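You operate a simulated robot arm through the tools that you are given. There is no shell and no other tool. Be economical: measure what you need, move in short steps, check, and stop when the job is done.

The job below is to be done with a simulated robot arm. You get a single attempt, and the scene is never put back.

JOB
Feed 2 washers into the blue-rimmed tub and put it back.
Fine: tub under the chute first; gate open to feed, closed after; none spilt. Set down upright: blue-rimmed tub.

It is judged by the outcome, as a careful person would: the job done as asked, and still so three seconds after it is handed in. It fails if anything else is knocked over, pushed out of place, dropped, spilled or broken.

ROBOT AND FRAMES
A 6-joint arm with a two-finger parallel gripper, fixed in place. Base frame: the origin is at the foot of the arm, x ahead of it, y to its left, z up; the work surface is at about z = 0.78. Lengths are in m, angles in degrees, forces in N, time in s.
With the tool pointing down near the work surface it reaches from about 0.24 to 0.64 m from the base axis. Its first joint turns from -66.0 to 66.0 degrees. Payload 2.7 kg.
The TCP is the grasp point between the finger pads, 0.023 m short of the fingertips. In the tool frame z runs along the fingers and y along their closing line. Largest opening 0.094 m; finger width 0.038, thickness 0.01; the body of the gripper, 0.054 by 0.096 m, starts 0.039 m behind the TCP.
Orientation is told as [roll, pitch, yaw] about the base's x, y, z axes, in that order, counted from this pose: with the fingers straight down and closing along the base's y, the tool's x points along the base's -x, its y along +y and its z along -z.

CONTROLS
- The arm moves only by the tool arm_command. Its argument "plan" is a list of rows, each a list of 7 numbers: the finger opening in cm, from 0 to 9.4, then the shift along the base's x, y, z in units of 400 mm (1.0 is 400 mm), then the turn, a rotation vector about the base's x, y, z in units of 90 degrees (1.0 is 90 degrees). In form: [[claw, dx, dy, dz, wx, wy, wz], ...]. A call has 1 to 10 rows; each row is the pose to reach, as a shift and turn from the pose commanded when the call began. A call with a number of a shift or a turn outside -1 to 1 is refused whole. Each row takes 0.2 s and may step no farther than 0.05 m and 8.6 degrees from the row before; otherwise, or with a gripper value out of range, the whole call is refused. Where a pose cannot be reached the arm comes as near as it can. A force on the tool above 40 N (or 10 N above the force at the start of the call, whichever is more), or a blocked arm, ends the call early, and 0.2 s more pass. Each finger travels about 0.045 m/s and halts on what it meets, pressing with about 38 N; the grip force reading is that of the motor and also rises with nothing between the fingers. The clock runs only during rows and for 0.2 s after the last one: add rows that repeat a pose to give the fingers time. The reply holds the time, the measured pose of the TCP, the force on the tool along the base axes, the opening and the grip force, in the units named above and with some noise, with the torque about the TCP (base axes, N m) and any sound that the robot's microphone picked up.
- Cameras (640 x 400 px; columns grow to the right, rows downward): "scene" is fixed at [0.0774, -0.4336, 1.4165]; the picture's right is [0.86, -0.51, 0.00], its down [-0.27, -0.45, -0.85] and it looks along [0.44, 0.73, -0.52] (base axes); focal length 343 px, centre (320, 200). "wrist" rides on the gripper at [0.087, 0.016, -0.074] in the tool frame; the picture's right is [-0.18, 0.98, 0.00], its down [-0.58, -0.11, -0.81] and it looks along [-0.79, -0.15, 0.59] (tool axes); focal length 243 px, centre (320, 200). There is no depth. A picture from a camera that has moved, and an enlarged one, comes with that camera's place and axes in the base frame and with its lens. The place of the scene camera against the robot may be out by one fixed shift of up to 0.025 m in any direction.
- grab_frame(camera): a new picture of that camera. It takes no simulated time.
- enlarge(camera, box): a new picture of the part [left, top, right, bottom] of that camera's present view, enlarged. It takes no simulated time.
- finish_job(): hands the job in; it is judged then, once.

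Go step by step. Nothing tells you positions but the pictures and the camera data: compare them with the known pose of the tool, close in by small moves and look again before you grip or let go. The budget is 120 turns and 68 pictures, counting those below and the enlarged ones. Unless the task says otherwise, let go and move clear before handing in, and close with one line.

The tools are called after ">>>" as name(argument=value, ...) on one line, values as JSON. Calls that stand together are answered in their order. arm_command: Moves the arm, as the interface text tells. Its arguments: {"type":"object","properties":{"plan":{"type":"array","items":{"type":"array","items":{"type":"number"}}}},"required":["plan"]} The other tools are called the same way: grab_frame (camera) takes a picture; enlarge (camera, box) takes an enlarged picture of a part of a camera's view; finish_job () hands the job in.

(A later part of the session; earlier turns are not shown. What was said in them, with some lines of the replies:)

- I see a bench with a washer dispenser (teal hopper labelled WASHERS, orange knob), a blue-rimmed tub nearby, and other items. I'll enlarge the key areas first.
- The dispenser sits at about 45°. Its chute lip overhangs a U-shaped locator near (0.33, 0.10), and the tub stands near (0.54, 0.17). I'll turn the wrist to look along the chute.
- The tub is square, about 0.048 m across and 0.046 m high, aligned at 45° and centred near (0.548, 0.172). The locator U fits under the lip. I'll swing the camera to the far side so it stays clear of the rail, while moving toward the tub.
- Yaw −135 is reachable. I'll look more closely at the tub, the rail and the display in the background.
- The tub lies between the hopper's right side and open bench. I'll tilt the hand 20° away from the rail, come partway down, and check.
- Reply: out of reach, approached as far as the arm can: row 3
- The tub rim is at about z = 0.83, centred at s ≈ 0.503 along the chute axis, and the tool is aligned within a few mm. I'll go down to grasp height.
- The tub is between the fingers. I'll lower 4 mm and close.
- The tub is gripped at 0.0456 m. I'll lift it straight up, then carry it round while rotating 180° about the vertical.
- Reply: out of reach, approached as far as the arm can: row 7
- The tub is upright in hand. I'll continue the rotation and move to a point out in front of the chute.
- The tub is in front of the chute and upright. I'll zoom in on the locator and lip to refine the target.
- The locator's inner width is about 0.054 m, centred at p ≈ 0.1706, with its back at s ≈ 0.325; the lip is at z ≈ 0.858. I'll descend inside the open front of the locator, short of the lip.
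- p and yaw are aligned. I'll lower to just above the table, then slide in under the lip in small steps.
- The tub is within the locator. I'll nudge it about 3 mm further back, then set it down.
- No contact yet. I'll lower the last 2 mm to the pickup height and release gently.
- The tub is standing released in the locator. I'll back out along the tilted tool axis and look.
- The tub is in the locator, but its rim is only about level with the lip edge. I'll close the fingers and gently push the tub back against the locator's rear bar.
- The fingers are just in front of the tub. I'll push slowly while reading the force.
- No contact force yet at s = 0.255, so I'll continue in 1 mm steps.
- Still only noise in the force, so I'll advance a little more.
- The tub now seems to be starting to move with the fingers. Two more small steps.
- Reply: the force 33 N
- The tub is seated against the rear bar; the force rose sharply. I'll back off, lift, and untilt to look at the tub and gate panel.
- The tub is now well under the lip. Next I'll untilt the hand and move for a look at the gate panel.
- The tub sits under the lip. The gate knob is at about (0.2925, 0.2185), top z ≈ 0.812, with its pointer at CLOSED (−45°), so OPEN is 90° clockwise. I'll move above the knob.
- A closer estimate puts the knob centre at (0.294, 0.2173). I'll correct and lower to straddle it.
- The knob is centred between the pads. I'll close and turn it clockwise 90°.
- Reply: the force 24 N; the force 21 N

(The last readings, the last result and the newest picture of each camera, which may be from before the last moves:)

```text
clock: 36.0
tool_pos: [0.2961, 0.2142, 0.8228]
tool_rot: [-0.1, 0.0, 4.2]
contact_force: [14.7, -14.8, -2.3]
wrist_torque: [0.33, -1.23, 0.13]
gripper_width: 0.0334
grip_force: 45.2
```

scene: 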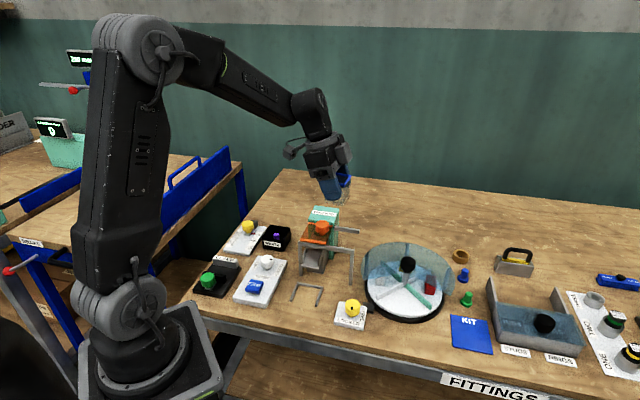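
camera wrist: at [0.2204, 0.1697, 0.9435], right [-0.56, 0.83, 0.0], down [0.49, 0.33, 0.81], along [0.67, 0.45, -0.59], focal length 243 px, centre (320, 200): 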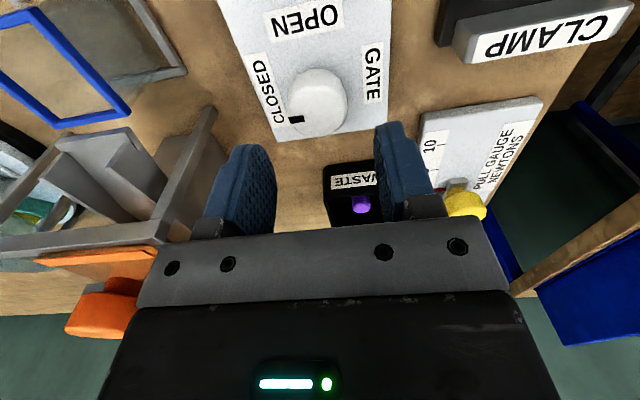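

The knob is gripped and I've turned 40°, with some lateral force. I'll check that the knob is following.

>>> enlarge(camera="wrist", box=[210, 60, 430, 240])

```text
2.22 times, centred on (320, 150) of wrist
camera zoom: at [0.2086, 0.2241, 0.8959], right [0.11, 0.99, 0.0], down [0.59, -0.07, 0.81], along [0.8, -0.09, -0.59], focal length 539 px, centre (320, 311)
```

zoom: 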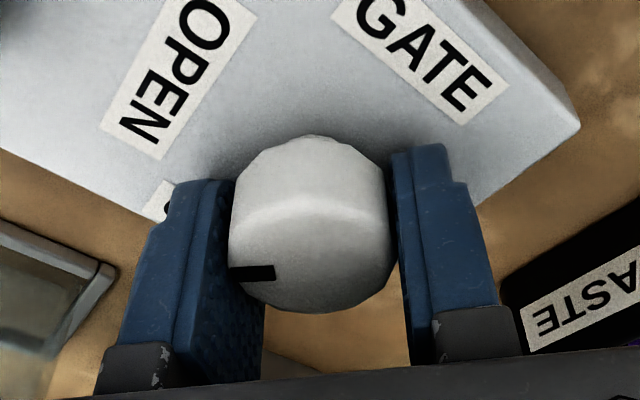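

The pointer is turning with the fingers. I'll finish the turn with a slight relief shift.

>>> arm_command(plan=[[2.8, 0, -0.003, 0, 0, 0, -0.09], [2.8, 0, -0.004, 0, 0, 0, -0.18], [2.8, 0, -0.004, 0, 0, 0, -0.27], [2.8, 0, -0.004, 0, 0, 0, -0.36], [2.8, 0, -0.004, 0, 0, 0, -0.45], [2.8, 0, -0.004, 0, 0, 0, -0.54], [2.8, 0, -0.004, 0, 0, 0, -0.56]])

>>> enlarge(camera="wrist", box=[210, 60, 430, 240])

```text
clock: 37.0
tool_pos: [0.2938, 0.2121, 0.8224]
tool_rot: [-0.7, 0.2, -26.7]
contact_force: [-1.0, -7.7, 6.4]
wrist_torque: [0.77, -0.3, 0.05]
gripper_width: 0.0326
grip_force: 44.9
stopped in row 5: the force on the tool passed its limit at 41 N (the readings are from after the stop); the commanded pose is now the measured one
```

```text
2.22 times, centred on (320, 150) of wrist
camera zoom: at [0.2236, 0.2646, 0.8959], right [0.6, 0.8, -0.01], down [0.48, -0.35, 0.81], along [0.64, -0.49, -0.59], focal length 539 px, centre (320, 311)
```

zoom: 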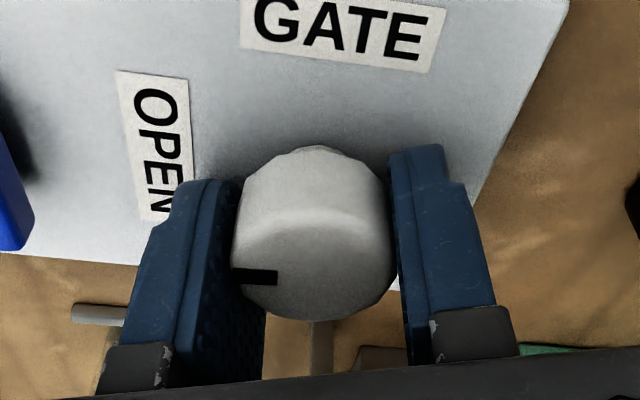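

It stopped on lateral force at 72°, and the pointer is still following. The commanded pose has relaxed, so I'll finish the remaining 18°.

>>> arm_command(plan=[[2.8, 0, 0, 0, 0, 0, -0.05], [2.8, 0, 0, 0, 0, 0, -0.1]])

>>> arm_command(plan=[[2.8, 0, 0, 0, 0, 0, -0.05], [2.8, 0, 0, 0, 0, 0, -0.1]])

>>> enlarge(camera="wrist", box=[210, 60, 430, 240])

```text
clock: 37.6
tool_pos: [0.2925, 0.2109, 0.8218]
tool_rot: [-0.9, 0.2, -35.6]
contact_force: [-3.0, -12.4, -2.1]
wrist_torque: [0.34, 0.08, 0.39]
gripper_width: 0.0339
grip_force: 20.6
```

```text
clock: 38.2
tool_pos: [0.2921, 0.2099, 0.821]
tool_rot: [-1.0, 0.2, -44.7]
contact_force: [-8.2, -22.8, 2.1]
wrist_torque: [0.56, -0.2, 0.72]
gripper_width: 0.034
grip_force: 45.3
```

```text
2.22 times, centred on (320, 150) of wrist
camera zoom: at [0.2427, 0.2824, 0.8951], right [0.82, 0.57, -0.02], down [0.35, -0.48, 0.81], along [0.45, -0.67, -0.59], focal length 539 px, centre (320, 311)
```

zoom: 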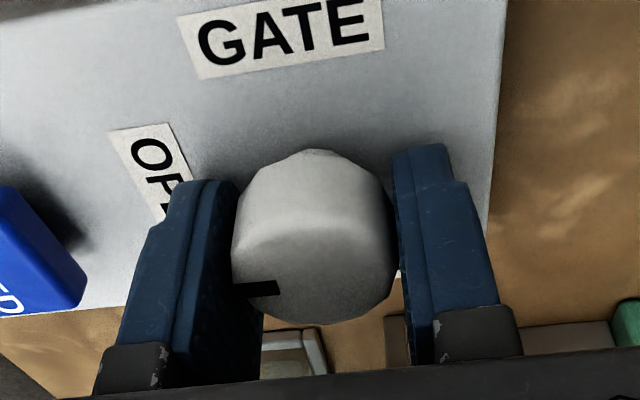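

The torque suggests the end stop. I'll release, lift, and check the pointer and chute.

>>> arm_command(plan=[[3.8, 0, 0, 0, 0, 0, 0], [5.5, 0, 0, 0, 0, 0, 0], [5.5, 0, 0, 0.05, 0, 0, 0], [5.5, 0, 0, 0.15, 0, 0, 0], [5.5, 0, 0, 0.25, 0, 0, 0], [5.5, 0, 0, 0.35, 0, 0, 0]])

>>> enlarge(camera="scene", box=[200, 200, 380, 330])

>>> grab_frame(camera="wrist")

```text
clock: 39.6
tool_pos: [0.2961, 0.2129, 0.96]
tool_rot: [-0.7, 0.2, -44.6]
contact_force: [0.3, 0.7, 0.5]
wrist_torque: [-0.02, 0.0, -0.03]
gripper_width: 0.0551
grip_force: 0.1
```

```text
3.08 times, centred on (290, 265) of scene
camera zoom: at [0.0774, -0.4336, 1.4165], right [0.86, -0.51, 0.0], down [-0.27, -0.45, -0.85], along [0.44, 0.73, -0.52], focal length 1056 px, centre (412, 0)
```

zoom: 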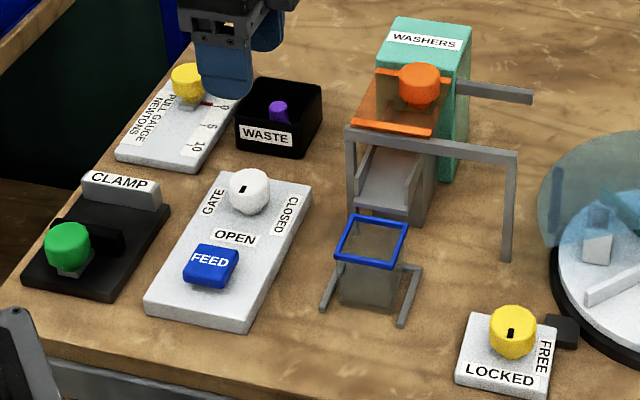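

```text
23 pictures are left
camera wrist: at [0.2449, 0.2847, 1.0332], right [0.82, 0.57, -0.01], down [0.35, -0.48, 0.81], along [0.45, -0.67, -0.59], focal length 243 px, centre (320, 200)
```

wrist: 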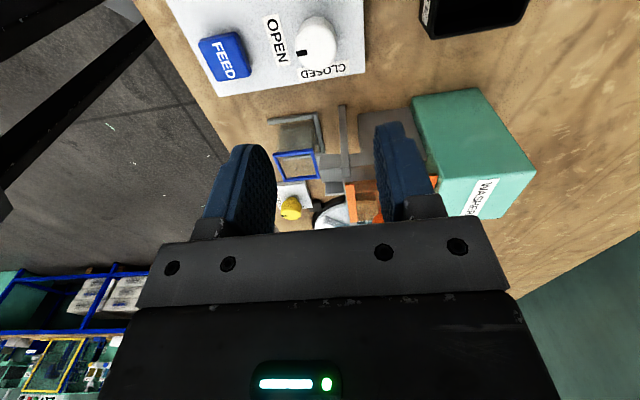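

The pointer has moved close to OPEN. I'll zoom in to confirm.

>>> enlarge(camera="wrist", box=[190, 0, 370, 112])

```text
3.56 times, centred on (280, 56) of wrist
camera zoom: at [0.2449, 0.2847, 1.0332], right [0.82, 0.57, -0.01], down [0.35, -0.48, 0.81], along [0.45, -0.67, -0.59], focal length 863 px, centre (462, 712)
```

zoom: 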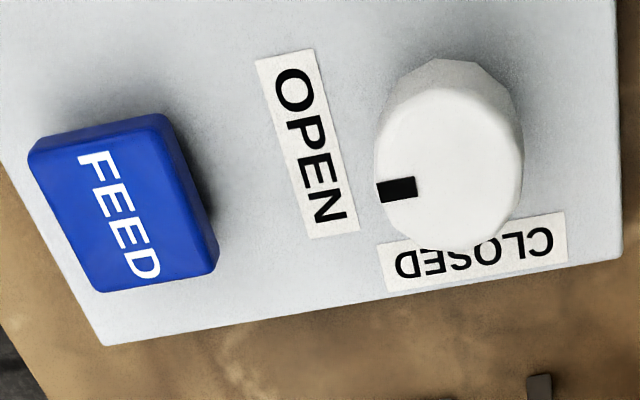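

The pointer is now parallel to the panel's long axis, at OPEN. FEED is at about (0.228, 0.156). I'll close the fingers and move above it.

>>> arm_command(plan=[[4, -0.06, -0.05, 0, 0, 0, 0], [2, -0.12, -0.1, -0.02, 0, 0, 0], [0, -0.17, -0.142, -0.1, 0, 0, 0], [0, -0.17, -0.142, -0.2, 0, 0, 0], [0, -0.17, -0.142, -0.25, 0, 0, 0]])

>>> enlarge(camera="wrist", box=[210, 60, 430, 240])

```text
clock: 40.8
tool_pos: [0.2245, 0.1571, 0.8634]
tool_rot: [-0.6, 0.2, -44.7]
contact_force: [-0.1, 0.7, 0.4]
wrist_torque: [-0.02, 0.0, 0.01]
gripper_width: 0.0
grip_force: 38.1
```

```text
2.22 times, centred on (320, 150) of wrist
camera zoom: at [0.1758, 0.228, 0.9365], right [0.82, 0.57, -0.01], down [0.35, -0.48, 0.81], along [0.45, -0.67, -0.59], focal length 539 px, centre (320, 311)
```

zoom: 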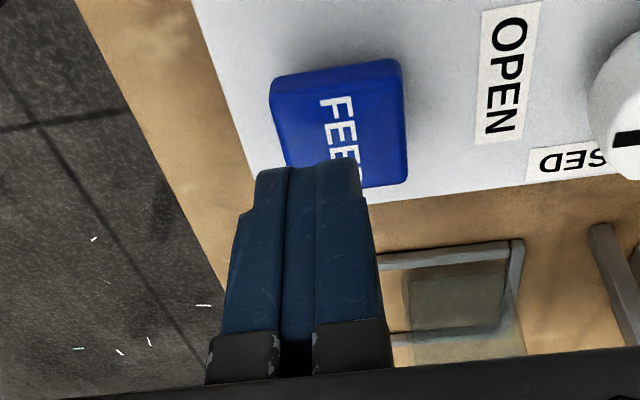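

I'll shift 4 mm and press gradually.

>>> arm_command(plan=[[0, 0.01, 0, -0.03, 0, 0, 0], [0, 0.01, 0, -0.06, 0, 0, 0], [0, 0.01, 0, -0.068, 0, 0, 0], [0, 0.01, 0, -0.074, 0, 0, 0], [0, 0.01, 0, -0.08, 0, 0, 0]])

```text
clock: 42.0
tool_pos: [0.2296, 0.1556, 0.8321]
tool_rot: [-0.4, 0.1, -44.6]
contact_force: [0.4, -1.7, 26.8]
wrist_torque: [-0.1, -0.09, -0.03]
gripper_width: 0.0002
grip_force: 37.9
heard: click
```

A click was heard, so FEED was pressed once. I'll lift off and check the tub.

>>> arm_command(plan=[[0, 0, 0, 0.02, 0, 0, 0], [0, 0, 0, 0.05, 0, 0, 0], [0, 0, 0, 0.05, 0, 0, 0], [0, 0, 0, 0.05, 0, 0, 0]])

>>> enlarge(camera="scene", box=[260, 200, 380, 310])

```text
clock: 43.0
tool_pos: [0.23, 0.1551, 0.8514]
tool_rot: [-0.6, 0.2, -44.6]
contact_force: [0.0, 0.0, -0.4]
wrist_torque: [0.02, 0.01, -0.03]
gripper_width: 0.0001
grip_force: 38.1
```

```text
3.64 times, centred on (320, 255) of scene
camera zoom: at [0.0774, -0.4336, 1.4165], right [0.86, -0.51, 0.0], down [-0.27, -0.45, -0.85], along [0.44, 0.73, -0.52], focal length 1249 px, centre (320, 0)
```

zoom: 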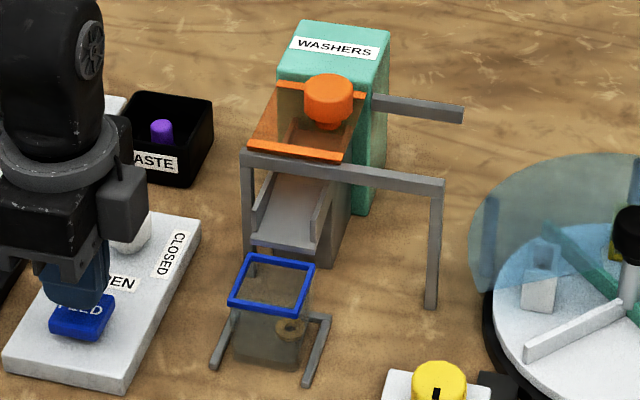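

One washer is visible in the tub. I'll confirm with a closer look.

>>> enlarge(camera="scene", box=[315, 262, 355, 306])

```text
9.09 times, centred on (335, 284) of scene
camera zoom: at [0.0774, -0.4336, 1.4165], right [0.86, -0.51, 0.0], down [-0.27, -0.45, -0.85], along [0.44, 0.73, -0.52], focal length 3122 px, centre (184, -564)
```

zoom: 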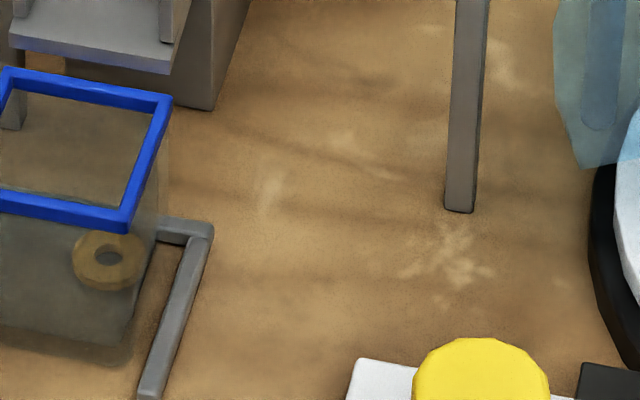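

There is exactly one washer. I'll press FEED a second time.

>>> arm_command(plan=[[0, 0, 0, -0.02, 0, 0, 0], [0, 0, 0, -0.036, 0, 0, 0], [0, 0, 0, -0.044, 0, 0, 0], [0, 0, 0, -0.05, 0, 0, 0]])

>>> arm_command(plan=[[0, 0, 0, 0.03, 0, 0, 0], [0, 0, 0, 0.07, 0, 0, 0], [0, 0, 0, 0.15, 0, 0, 0], [0, 0, 0, 0.25, 0, 0, 0]])

>>> enlarge(camera="scene", box=[300, 240, 370, 310])

```text
clock: 44.0
tool_pos: [0.2292, 0.1538, 0.8302]
tool_rot: [-0.6, 0.1, -44.6]
contact_force: [0.9, -10.4, 30.1]
wrist_torque: [-0.3, -0.1, 0.07]
gripper_width: 0.0002
grip_force: 38.1
heard: click
```

```text
clock: 45.0
tool_pos: [0.23, 0.1555, 0.9307]
tool_rot: [-0.8, 0.2, -44.5]
contact_force: [0.3, 0.7, 1.0]
wrist_torque: [-0.01, 0.0, 0.0]
gripper_width: 0.0001
grip_force: 37.9
```

```text
5.71 times, centred on (335, 275) of scene
camera zoom: at [0.0774, -0.4336, 1.4165], right [0.86, -0.51, 0.0], down [-0.27, -0.45, -0.85], along [0.44, 0.73, -0.52], focal length 1962 px, centre (234, -229)
```

zoom: 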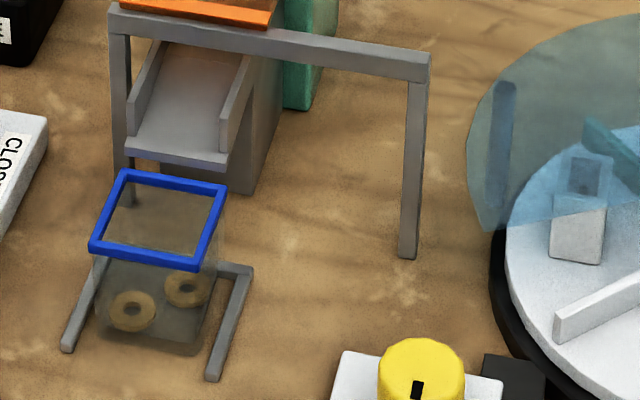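

Two washers are in the tub and none are spilt. Next I'll close the gate, moving above the knob with the fingers open.

>>> arm_command(plan=[[2, 0.05, 0.045, 0, 0, 0, 0], [4, 0.1, 0.09, 0, 0, 0, 0], [5.5, 0.1575, 0.14, -0.02, 0, 0, 0], [5.5, 0.1575, 0.14, -0.1, 0, 0, 0], [5.5, 0.1575, 0.14, -0.16, 0, 0, 0]])

>>> enlarge(camera="wrist", box=[210, 60, 430, 240])

```text
clock: 46.2
tool_pos: [0.2932, 0.2125, 0.8646]
tool_rot: [-0.7, 0.1, -44.7]
contact_force: [0.1, 0.8, 0.9]
wrist_torque: [-0.03, 0.0, -0.02]
gripper_width: 0.0552
grip_force: 0.0
```

```text
2.22 times, centred on (320, 150) of wrist
camera zoom: at [0.2432, 0.2839, 0.939], right [0.82, 0.57, -0.01], down [0.35, -0.48, 0.81], along [0.45, -0.67, -0.59], focal length 539 px, centre (320, 311)
```

zoom: 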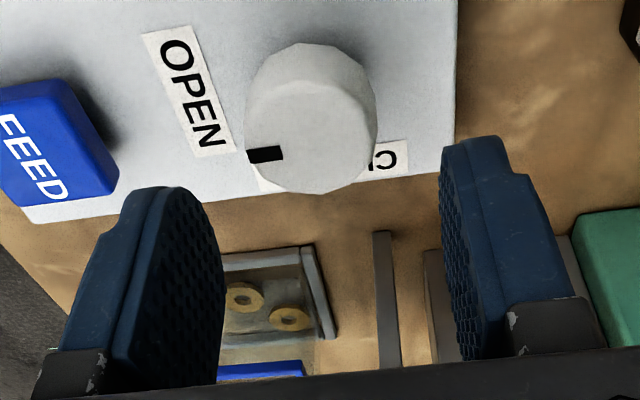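

The knob centre is about 3 mm toward −s from the tool. I'll correct that, lower, and close gently.

>>> arm_command(plan=[[5.5, -0.005, -0.006, -0.04, 0, 0, 0], [5.5, -0.005, -0.006, -0.08, 0, 0, 0], [5.5, -0.005, -0.006, -0.107, 0, 0, 0]])

>>> enlarge(camera="wrist", box=[210, 60, 430, 240])

```text
clock: 47.0
tool_pos: [0.2904, 0.2082, 0.8234]
tool_rot: [-0.7, 0.2, -44.6]
contact_force: [1.2, -0.3, 0.6]
wrist_torque: [-0.01, -0.03, 0.0]
gripper_width: 0.055
grip_force: 0.1
```

```text
2.22 times, centred on (320, 150) of wrist
camera zoom: at [0.241, 0.2805, 0.8967], right [0.82, 0.57, -0.01], down [0.35, -0.48, 0.81], along [0.45, -0.67, -0.59], focal length 539 px, centre (320, 311)
```

zoom: 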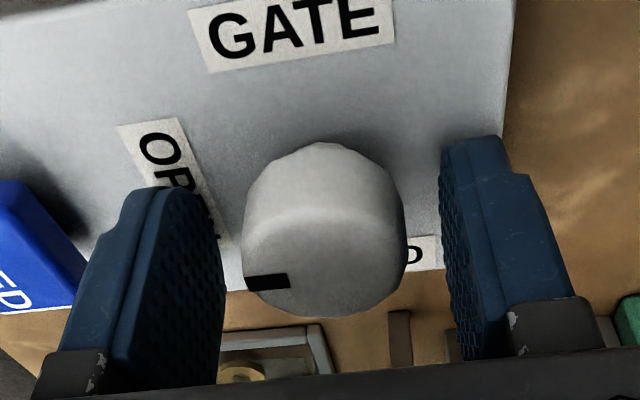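

The knob is centred well. I'll close on it.

>>> arm_command(plan=[[4.4, 0, 0, 0, 0, 0, 0], [3.6, 0, 0, 0, 0, 0, 0], [3.0, 0, 0, 0, 0, 0, 0], [3.0, 0, 0, 0, 0, 0, 0], [3.0, 0, 0, 0, 0, 0, 0]])

```text
clock: 48.2
tool_pos: [0.2925, 0.2104, 0.8242]
tool_rot: [-0.4, 0.2, -44.6]
contact_force: [12.1, 10.5, -7.2]
wrist_torque: [0.43, -0.59, -0.12]
gripper_width: 0.0339
grip_force: 45.3
```

It's gripped at 0.034 m. I'll relieve the side load and turn back counter-clockwise.

>>> arm_command(plan=[[3.0, 0.005, 0.005, 0, 0, 0, 0], [3.0, 0.005, 0.005, 0, 0, 0, 0.08], [3.0, 0.005, 0.005, 0, 0, 0, 0.16], [3.0, 0.005, 0.005, 0, 0, 0, 0.24], [3.0, 0.005, 0.005, 0, 0, 0, 0.32]])

>>> arm_command(plan=[[3.0, 0, 0, 0, 0, 0, 0.08], [3.0, 0, 0, 0, 0, 0, 0.16], [3.0, 0, 0, 0, 0, 0, 0.24], [3.0, 0, 0, 0, 0, 0, 0.32]])

```text
clock: 49.4
tool_pos: [0.2948, 0.2126, 0.8232]
tool_rot: [-0.6, 0.1, -15.6]
contact_force: [3.7, 14.8, 3.3]
wrist_torque: [0.98, 0.96, -0.1]
gripper_width: 0.0337
grip_force: 45.3
```

```text
clock: 50.1
tool_pos: [0.2938, 0.2136, 0.8243]
tool_rot: [-0.3, -0.1, 0.9]
contact_force: [0.3, 4.5, -5.6]
wrist_torque: [0.58, 0.57, -0.04]
gripper_width: 0.034
grip_force: 45.5
stopped in row 3: the force on the tool passed its limit at 42 N (the readings are from after the stop); the commanded pose is now the measured one
```

It stopped on lateral load at the halfway point; the commanded pose has reset. I'll continue in smaller pieces.

>>> arm_command(plan=[[3.0, 0, 0.003, 0, 0, 0, 0.06], [3.0, 0, 0.004, 0, 0, 0, 0.12], [3.0, -0.001, 0.005, 0, 0, 0, 0.18]])

>>> arm_command(plan=[[3.0, 0, 0, 0, 0, 0, 0.06], [3.0, 0, 0, 0, 0, 0, 0.12], [3.0, 0, 0, 0, 0, 0, 0.18]])

>>> enlarge(camera="wrist", box=[210, 60, 430, 240])

```text
clock: 50.9
tool_pos: [0.2933, 0.2159, 0.8245]
tool_rot: [-0.3, 0.0, 17.1]
contact_force: [0.6, 7.1, -8.0]
wrist_torque: [0.63, 0.14, -0.02]
gripper_width: 0.0339
grip_force: 45.3
```

```text
clock: 51.7
tool_pos: [0.2928, 0.2176, 0.8232]
tool_rot: [-0.3, -0.2, 33.5]
contact_force: [-7.2, 30.7, -14.3]
wrist_torque: [-0.06, 1.11, -0.18]
gripper_width: 0.0337
grip_force: 45.2
```

```text
2.22 times, centred on (320, 150) of wrist
camera zoom: at [0.211, 0.1826, 0.8968], right [-0.39, 0.92, 0.0], down [0.54, 0.23, 0.81], along [0.75, 0.31, -0.59], focal length 539 px, centre (320, 311)
```

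zoom: 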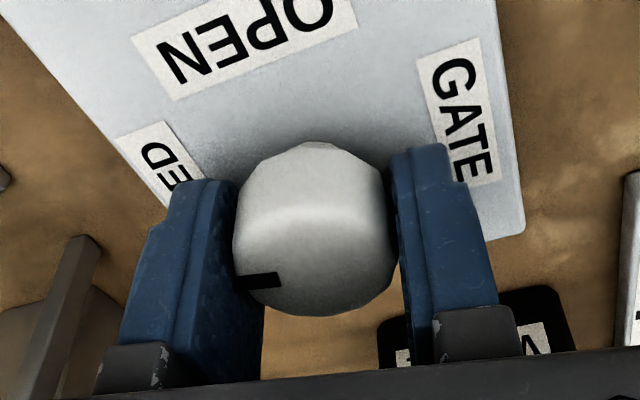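

The knob is following. About 12° remain, so I'll relieve in +y and finish.

>>> arm_command(plan=[[3.0, 0, 0.005, 0, 0, 0, 0], [3.0, 0, 0.007, 0, 0, 0, 0.05], [3.0, 0, 0.008, 0, 0, 0, 0.1], [3.0, 0, 0.008, 0, 0, 0, 0.14]])

```text
clock: 52.7
tool_pos: [0.2917, 0.2192, 0.8241]
tool_rot: [-0.2, 0.1, 45.8]
contact_force: [-26.9, 17.3, 5.2]
wrist_torque: [0.88, 0.17, -0.45]
gripper_width: 0.0339
grip_force: 44.9
```

Yaw is 45.8 with rising torque, so the knob is at the CLOSED stop. I'll release, lift, and verify.

>>> arm_command(plan=[[3.8, 0, 0, 0, 0, 0, 0], [5.5, 0, 0, 0, 0, 0, 0], [5.5, 0, 0, 0.05, 0, 0, 0], [5.5, 0, 0, 0.15, 0, 0, 0], [5.5, -0.02, -0.04, 0.25, 0, 0, 0], [5.5, -0.04, -0.08, 0.35, 0, 0, 0]])

>>> enlarge(camera="wrist", box=[200, 0, 400, 125])

```text
clock: 54.1
tool_pos: [0.2795, 0.1883, 0.9618]
tool_rot: [-0.3, 0.0, 45.9]
contact_force: [0.3, -0.2, -0.9]
wrist_torque: [0.03, 0.01, -0.02]
gripper_width: 0.0548
grip_force: 0.1
```

```text
3.20 times, centred on (300, 62) of wrist
camera zoom: at [0.2063, 0.1366, 1.0363], right [-0.58, 0.82, -0.01], down [0.48, 0.34, 0.81], along [0.66, 0.46, -0.59], focal length 776 px, centre (384, 640)
```

zoom: 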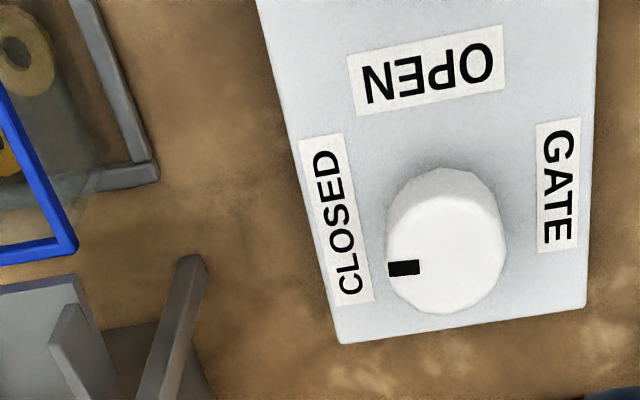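

The gate is closed. I'll tilt the hand outward again and go to the pre-grasp point in front of the tub.

>>> arm_command(plan=[[6.5, 0.009, -0.086, 0.045, 0.04, -0.04, -0.003], [6.5, 0.018, -0.172, 0.045, 0.08, -0.08, -0.006], [6.5, 0.027, -0.258, 0.045, 0.12, -0.12, -0.009], [6.5, 0.036, -0.343, 0.045, 0.157, -0.157, -0.01], [6.5, 0.036, -0.343, 0.045, 0.157, -0.157, -0.01]])

>>> enlarge(camera="wrist", box=[230, 0, 410, 112])

```text
clock: 55.3
tool_pos: [0.2934, 0.0509, 0.9799]
tool_rot: [-0.5, -20.2, 45.0]
contact_force: [0.4, 0.3, -0.6]
wrist_torque: [0.02, 0.05, 0.02]
gripper_width: 0.0652
grip_force: 0.0
```

```text
3.56 times, centred on (320, 56) of wrist
camera zoom: at [0.2045, -0.0142, 1.0182], right [-0.57, 0.82, 0.06], down [0.26, 0.12, 0.96], along [0.78, 0.56, -0.28], focal length 863 px, centre (320, 712)
```

zoom: 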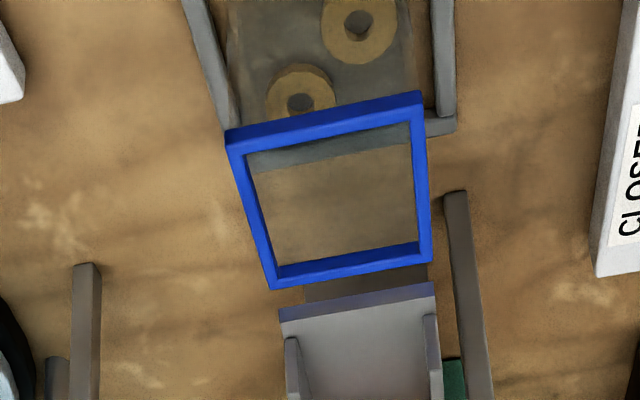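

The tub centre is at s ≈ 0.310, p ≈ 0.1717, and square to the hand. I'll descend along the tool axis to the grasp.

>>> arm_command(plan=[[6.5, 0.02, 0.02, -0.08, 0, 0, 0], [6.5, 0.042, 0.042, -0.16, 0, 0, 0], [6.5, 0.064, 0.064, -0.24, 0, 0, 0], [6.5, 0.086, 0.086, -0.32, 0, 0, 0], [6.5, 0.105, 0.105, -0.394, 0, 0, 0]])

>>> grab_frame(camera="wrist")

```text
clock: 56.5
tool_pos: [0.3324, 0.0925, 0.8233]
tool_rot: [-0.5, -20.1, 44.9]
contact_force: [-0.4, 0.1, 0.2]
wrist_torque: [0.04, -0.01, 0.02]
gripper_width: 0.065
grip_force: 0.2
```

```text
12 pictures are left
camera wrist: at [0.2446, 0.0286, 0.8631], right [-0.57, 0.82, 0.05], down [0.26, 0.12, 0.96], along [0.78, 0.56, -0.28], focal length 243 px, centre (320, 200)
```

wrist: 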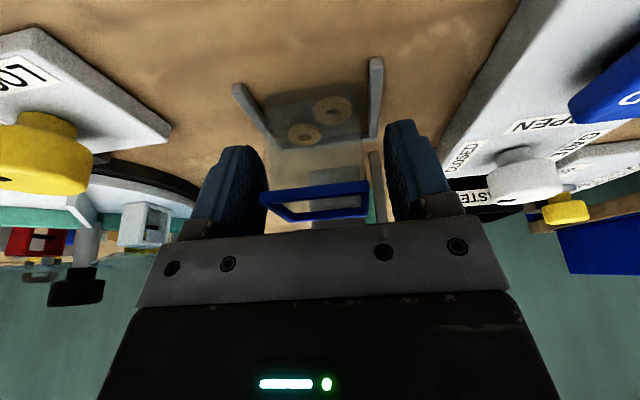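

The tub is between the fingers. I'll move 2.5 mm further in and close.

>>> arm_command(plan=[[6.5, 0.005, 0.005, -0.004, 0, 0, 0], [5.5, 0.005, 0.005, -0.004, 0, 0, 0], [4.6, 0.005, 0.005, -0.004, 0, 0, 0], [4.0, 0.005, 0.005, -0.004, 0, 0, 0], [4.0, 0.005, 0.005, -0.004, 0, 0, 0]])

>>> grab_frame(camera="wrist")

```text
clock: 57.7
tool_pos: [0.3342, 0.094, 0.8224]
tool_rot: [-0.5, -20.1, 45.1]
contact_force: [-0.7, 0.0, -0.6]
wrist_torque: [0.03, 0.01, 0.03]
gripper_width: 0.0454
grip_force: 38.1
```

```text
11 pictures are left
camera wrist: at [0.2471, 0.03, 0.8615], right [-0.57, 0.82, 0.06], down [0.26, 0.12, 0.96], along [0.78, 0.56, -0.28], focal length 243 px, centre (320, 200)
```

wrist: 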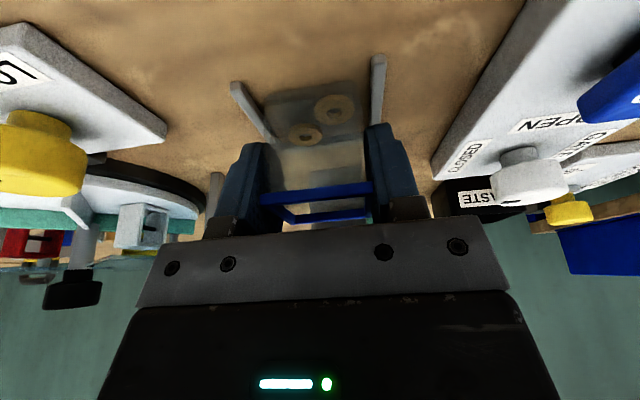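

It's gripped with both washers inside. I'll raise it slightly, slide straight out from under the lip, then lift.

>>> arm_command(plan=[[4.0, 0, 0, 0.012, 0, 0, 0], [4.0, -0.02, -0.02, 0.015, 0, 0, 0], [4.0, -0.045, -0.045, 0.015, 0, 0, 0], [4.0, -0.07, -0.07, 0.015, 0, 0, 0], [4.0, -0.09, -0.09, 0.03, 0, 0, 0], [4.0, -0.09, -0.09, 0.1, 0, 0, 0], [4.0, -0.09, -0.09, 0.2, 0, 0, 0], [4.0, -0.09, -0.09, 0.3, 0, 0, 0], [4.0, -0.09, -0.09, 0.4, 0, 0, 0], [4.0, -0.09, -0.09, 0.5, 0, 0, 0]])

>>> enlarge(camera="scene", box=[220, 150, 380, 310])

```text
clock: 59.9
tool_pos: [0.3002, 0.0574, 1.0213]
tool_rot: [-0.5, -20.0, 45.0]
contact_force: [0.1, -0.5, 0.2]
wrist_torque: [-0.02, -0.03, 0.0]
gripper_width: 0.0453
grip_force: 37.6
```

```text
2.50 times, centred on (300, 230) of scene
camera zoom: at [0.0774, -0.4336, 1.4165], right [0.86, -0.51, 0.0], down [-0.27, -0.45, -0.85], along [0.44, 0.73, -0.52], focal length 858 px, centre (370, 125)
```

zoom: 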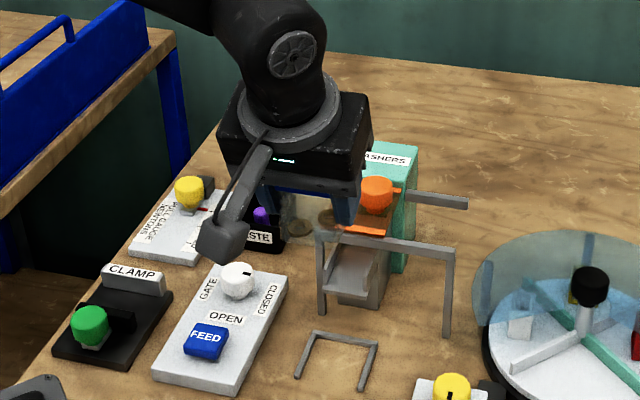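

The tub is out and clear, with both washers inside. I'll carry it back along the reverse path, rotating 180° about the vertical.

>>> arm_command(plan=[[4.0, 0.01, 0.005, 0.02, 0, 0, -0.09], [4.0, 0.04, 0.02, 0.04, 0, 0, -0.18], [4.0, 0.07, 0.03, 0.05, 0, 0, -0.27], [4.0, 0.1, 0.045, 0.05, 0, 0, -0.36], [4.0, 0.13, 0.06, 0.05, 0, 0, -0.45], [4.0, 0.16, 0.075, 0.05, 0, 0, -0.54], [4.0, 0.19, 0.09, 0.05, 0, 0, -0.63], [4.0, 0.22, 0.1, 0.05, 0, 0, -0.72], [4.0, 0.25, 0.115, 0.05, 0, 0, -0.81], [4.0, 0.28, 0.13, 0.05, 0, 0, -0.9]])

>>> arm_command(plan=[[4.0, 0.034, 0.015, 0, 0, 0, -0.09], [4.0, 0.067, 0.03, 0, 0, 0, -0.18], [4.0, 0.1, 0.046, 0, 0, 0, -0.27], [4.0, 0.134, 0.06, 0, 0, 0, -0.36], [4.0, 0.168, 0.077, 0, 0, 0, -0.45], [4.0, 0.2, 0.092, 0, 0, 0, -0.54], [4.0, 0.235, 0.107, 0, 0, 0, -0.63], [4.0, 0.27, 0.123, 0, 0, 0, -0.72], [4.0, 0.303, 0.139, 0, 0, 0, -0.81], [4.0, 0.337, 0.154, 0, 0, 0, -0.9]])

>>> arm_command(plan=[[4.0, 0, 0, 0, 0, 0, -0.07], [4.0, 0, 0, 0, 0, 0, -0.14], [4.0, 0, 0, 0, 0, 0, -0.2], [4.0, 0, 0, 0, 0, 0, -0.2]])

>>> grab_frame(camera="scene")

```text
clock: 62.1
tool_pos: [0.4122, 0.1119, 1.0417]
tool_rot: [-0.5, -20.1, -36.0]
contact_force: [-0.1, 0.2, -0.8]
wrist_torque: [0.02, 0.0, -0.02]
gripper_width: 0.0455
grip_force: 38.3
```

```text
clock: 64.3
tool_pos: [0.5468, 0.1721, 1.0429]
tool_rot: [-0.6, -20.0, -116.9]
contact_force: [0.6, 0.3, -0.1]
wrist_torque: [0.02, 0.01, -0.01]
gripper_width: 0.0456
grip_force: 38.3
```

```text
clock: 65.3
tool_pos: [0.546, 0.172, 1.0419]
tool_rot: [-0.4, -20.1, -135.0]
contact_force: [0.2, -0.2, 0.4]
wrist_torque: [-0.01, 0.02, 0.0]
gripper_width: 0.0457
grip_force: 38.0
```

```text
9 pictures are left
```

scene: 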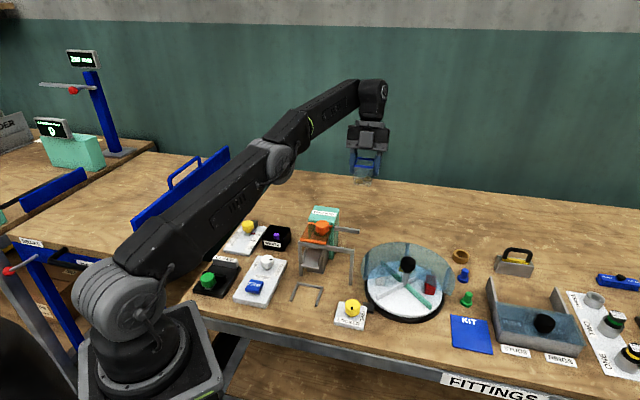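

The tub is above its original spot. I'll descend to just above the table.

>>> arm_command(plan=[[4.0, 0.0055, 0.002, -0.07, 0, 0, 0], [4.0, 0.0055, 0.002, -0.16, 0, 0, 0], [4.0, 0.0055, 0.002, -0.25, 0, 0, 0], [4.0, 0.0055, 0.002, -0.34, 0, 0, 0], [4.0, 0.0055, 0.002, -0.42, 0, 0, 0], [4.0, 0.0055, 0.002, -0.48, 0, 0, 0], [4.0, 0.0055, 0.002, -0.52, 0, 0, 0], [4.0, 0.0055, 0.002, -0.535, 0, 0, 0]])

>>> enlarge(camera="scene", box=[280, 170, 420, 290])

```text
clock: 67.1
tool_pos: [0.5492, 0.1715, 0.829]
tool_rot: [-0.4, -20.0, -135.0]
contact_force: [0.5, 0.4, -0.8]
wrist_torque: [-0.02, 0.0, -0.05]
gripper_width: 0.0453
grip_force: 38.0
```

```text
3.33 times, centred on (350, 230) of scene
camera zoom: at [0.0774, -0.4336, 1.4165], right [0.86, -0.51, 0.0], down [-0.27, -0.45, -0.85], along [0.44, 0.73, -0.52], focal length 1145 px, centre (220, 100)
```

zoom: 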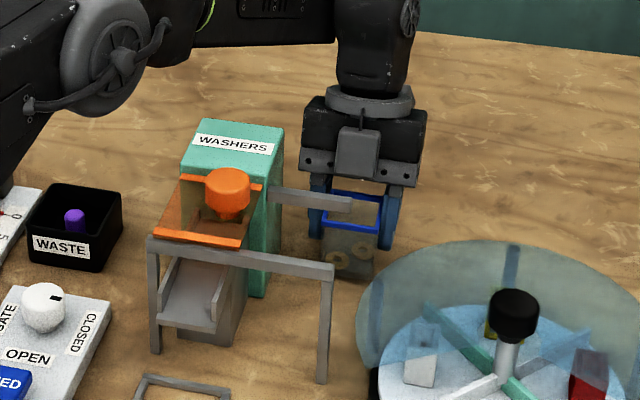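

I'll lower further to set down, then compare with the original picture before releasing.

>>> arm_command(plan=[[4.0, 0, 0, -0.007, 0, 0, 0], [4.0, 0, 0, -0.013, 0, 0, 0], [4.0, 0, 0, -0.016, 0, 0, 0]])

>>> enlarge(camera="scene", box=[280, 195, 380, 275])

```text
clock: 67.9
tool_pos: [0.5487, 0.172, 0.8235]
tool_rot: [-0.5, -20.2, -134.9]
contact_force: [0.3, -0.7, 1.1]
wrist_torque: [-0.03, 0.01, -0.02]
gripper_width: 0.0455
grip_force: 37.6
```

```text
5.00 times, centred on (330, 235) of scene
camera zoom: at [0.0774, -0.4336, 1.4165], right [0.86, -0.51, 0.0], down [-0.27, -0.45, -0.85], along [0.44, 0.73, -0.52], focal length 1717 px, centre (270, 25)
```

zoom: 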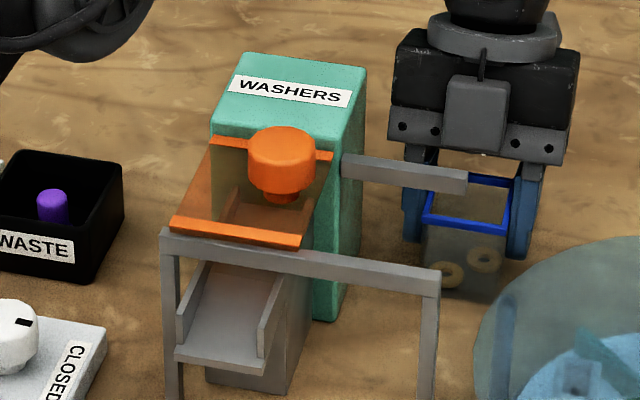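

It matches the original picture within a pixel or two. I'll lower the last 2 mm and release.

>>> arm_command(plan=[[4.0, 0, 0, -0.004, 0, 0, 0], [4.0, 0, 0, -0.006, 0, 0, 0], [4.0, 0, 0, -0.006, 0, 0, 0]])

>>> arm_command(plan=[[4.6, 0, 0, 0, 0, 0, 0], [5.2, 0, 0, 0, 0, 0, 0], [6.0, 0, 0, 0, 0, 0, 0], [6.5, 0, 0, 0, 0, 0, 0], [6.5, 0, 0, 0, 0, 0, 0]])

>>> grab_frame(camera="wrist")

```text
clock: 68.7
tool_pos: [0.5484, 0.1725, 0.8216]
tool_rot: [-0.4, -20.0, -135.0]
contact_force: [-4.0, -1.1, 15.4]
wrist_torque: [-0.41, 0.06, -0.05]
gripper_width: 0.0453
grip_force: 38.4
```

```text
clock: 69.9
tool_pos: [0.5498, 0.1715, 0.8203]
tool_rot: [-0.5, -20.2, -134.9]
contact_force: [0.5, -0.4, 0.5]
wrist_torque: [0.01, 0.02, -0.02]
gripper_width: 0.0648
grip_force: 0.0
```

```text
6 pictures are left
camera wrist: at [0.636, 0.2349, 0.8593], right [0.57, -0.82, 0.06], down [-0.26, -0.12, 0.96], along [-0.78, -0.56, -0.28], focal length 243 px, centre (320, 200)
```

wrist: 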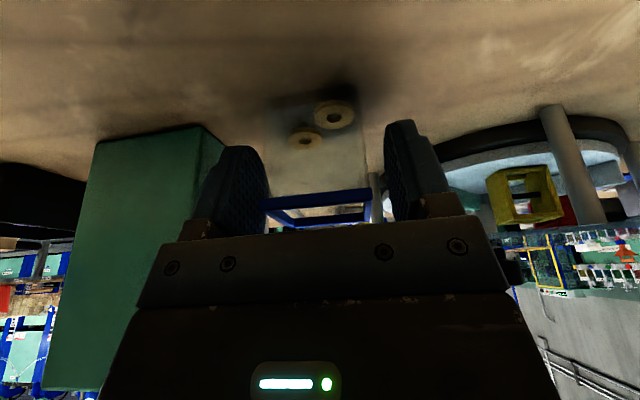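

The tub stands upright and is released, with clear gaps on both sides. I'll withdraw up along the tool axis.

>>> arm_command(plan=[[6.5, 0.01, 0.01, 0.04, 0, 0, 0], [6.5, 0.025, 0.025, 0.1, 0, 0, 0], [6.5, 0.045, 0.045, 0.19, 0, 0, 0], [6.5, 0.05, 0.05, 0.28, 0, 0, 0], [6.5, 0.05, 0.05, 0.38, 0, 0, 0], [6.5, 0.05, 0.05, 0.46, 0, 0, 0]])

>>> grab_frame(camera="scene")

>>> enlarge(camera="scene", box=[280, 195, 380, 275])

```text
clock: 71.3
tool_pos: [0.5525, 0.1841, 0.9904]
tool_rot: [-0.5, -20.1, -134.9]
contact_force: [0.5, -0.7, -0.4]
wrist_torque: [-0.02, 0.0, 0.03]
gripper_width: 0.065
grip_force: 0.1
out of reach, approached as far as the arm can: row 3, 4, 5, 6
```

```text
5 pictures are left
```

scene: 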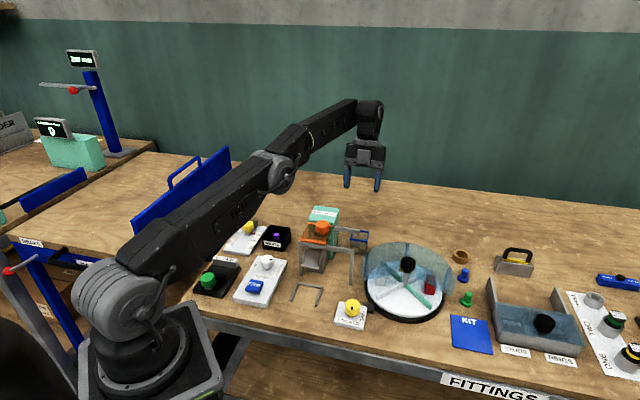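

```text
5.00 times, centred on (330, 235) of scene
camera zoom: at [0.0773, -0.4336, 1.4165], right [0.86, -0.51, 0.0], down [-0.27, -0.45, -0.85], along [0.44, 0.73, -0.52], focal length 1717 px, centre (270, 25)
```

zoom: 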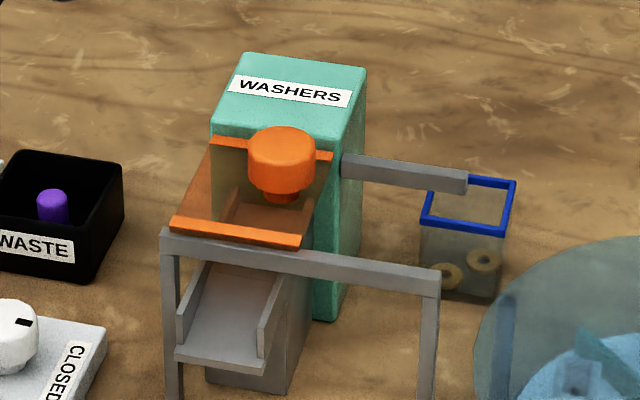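

The tub is back in its original place, upright, holding two washers. The gate is closed, everything else is undisturbed, and the arm is clear.

>>> finish_job()

```text
The job is handed in.
```

I fed two washers into the blue-rimmed tub under the chute, closed the gate, and set the tub back upright in its place with nothing spilt.
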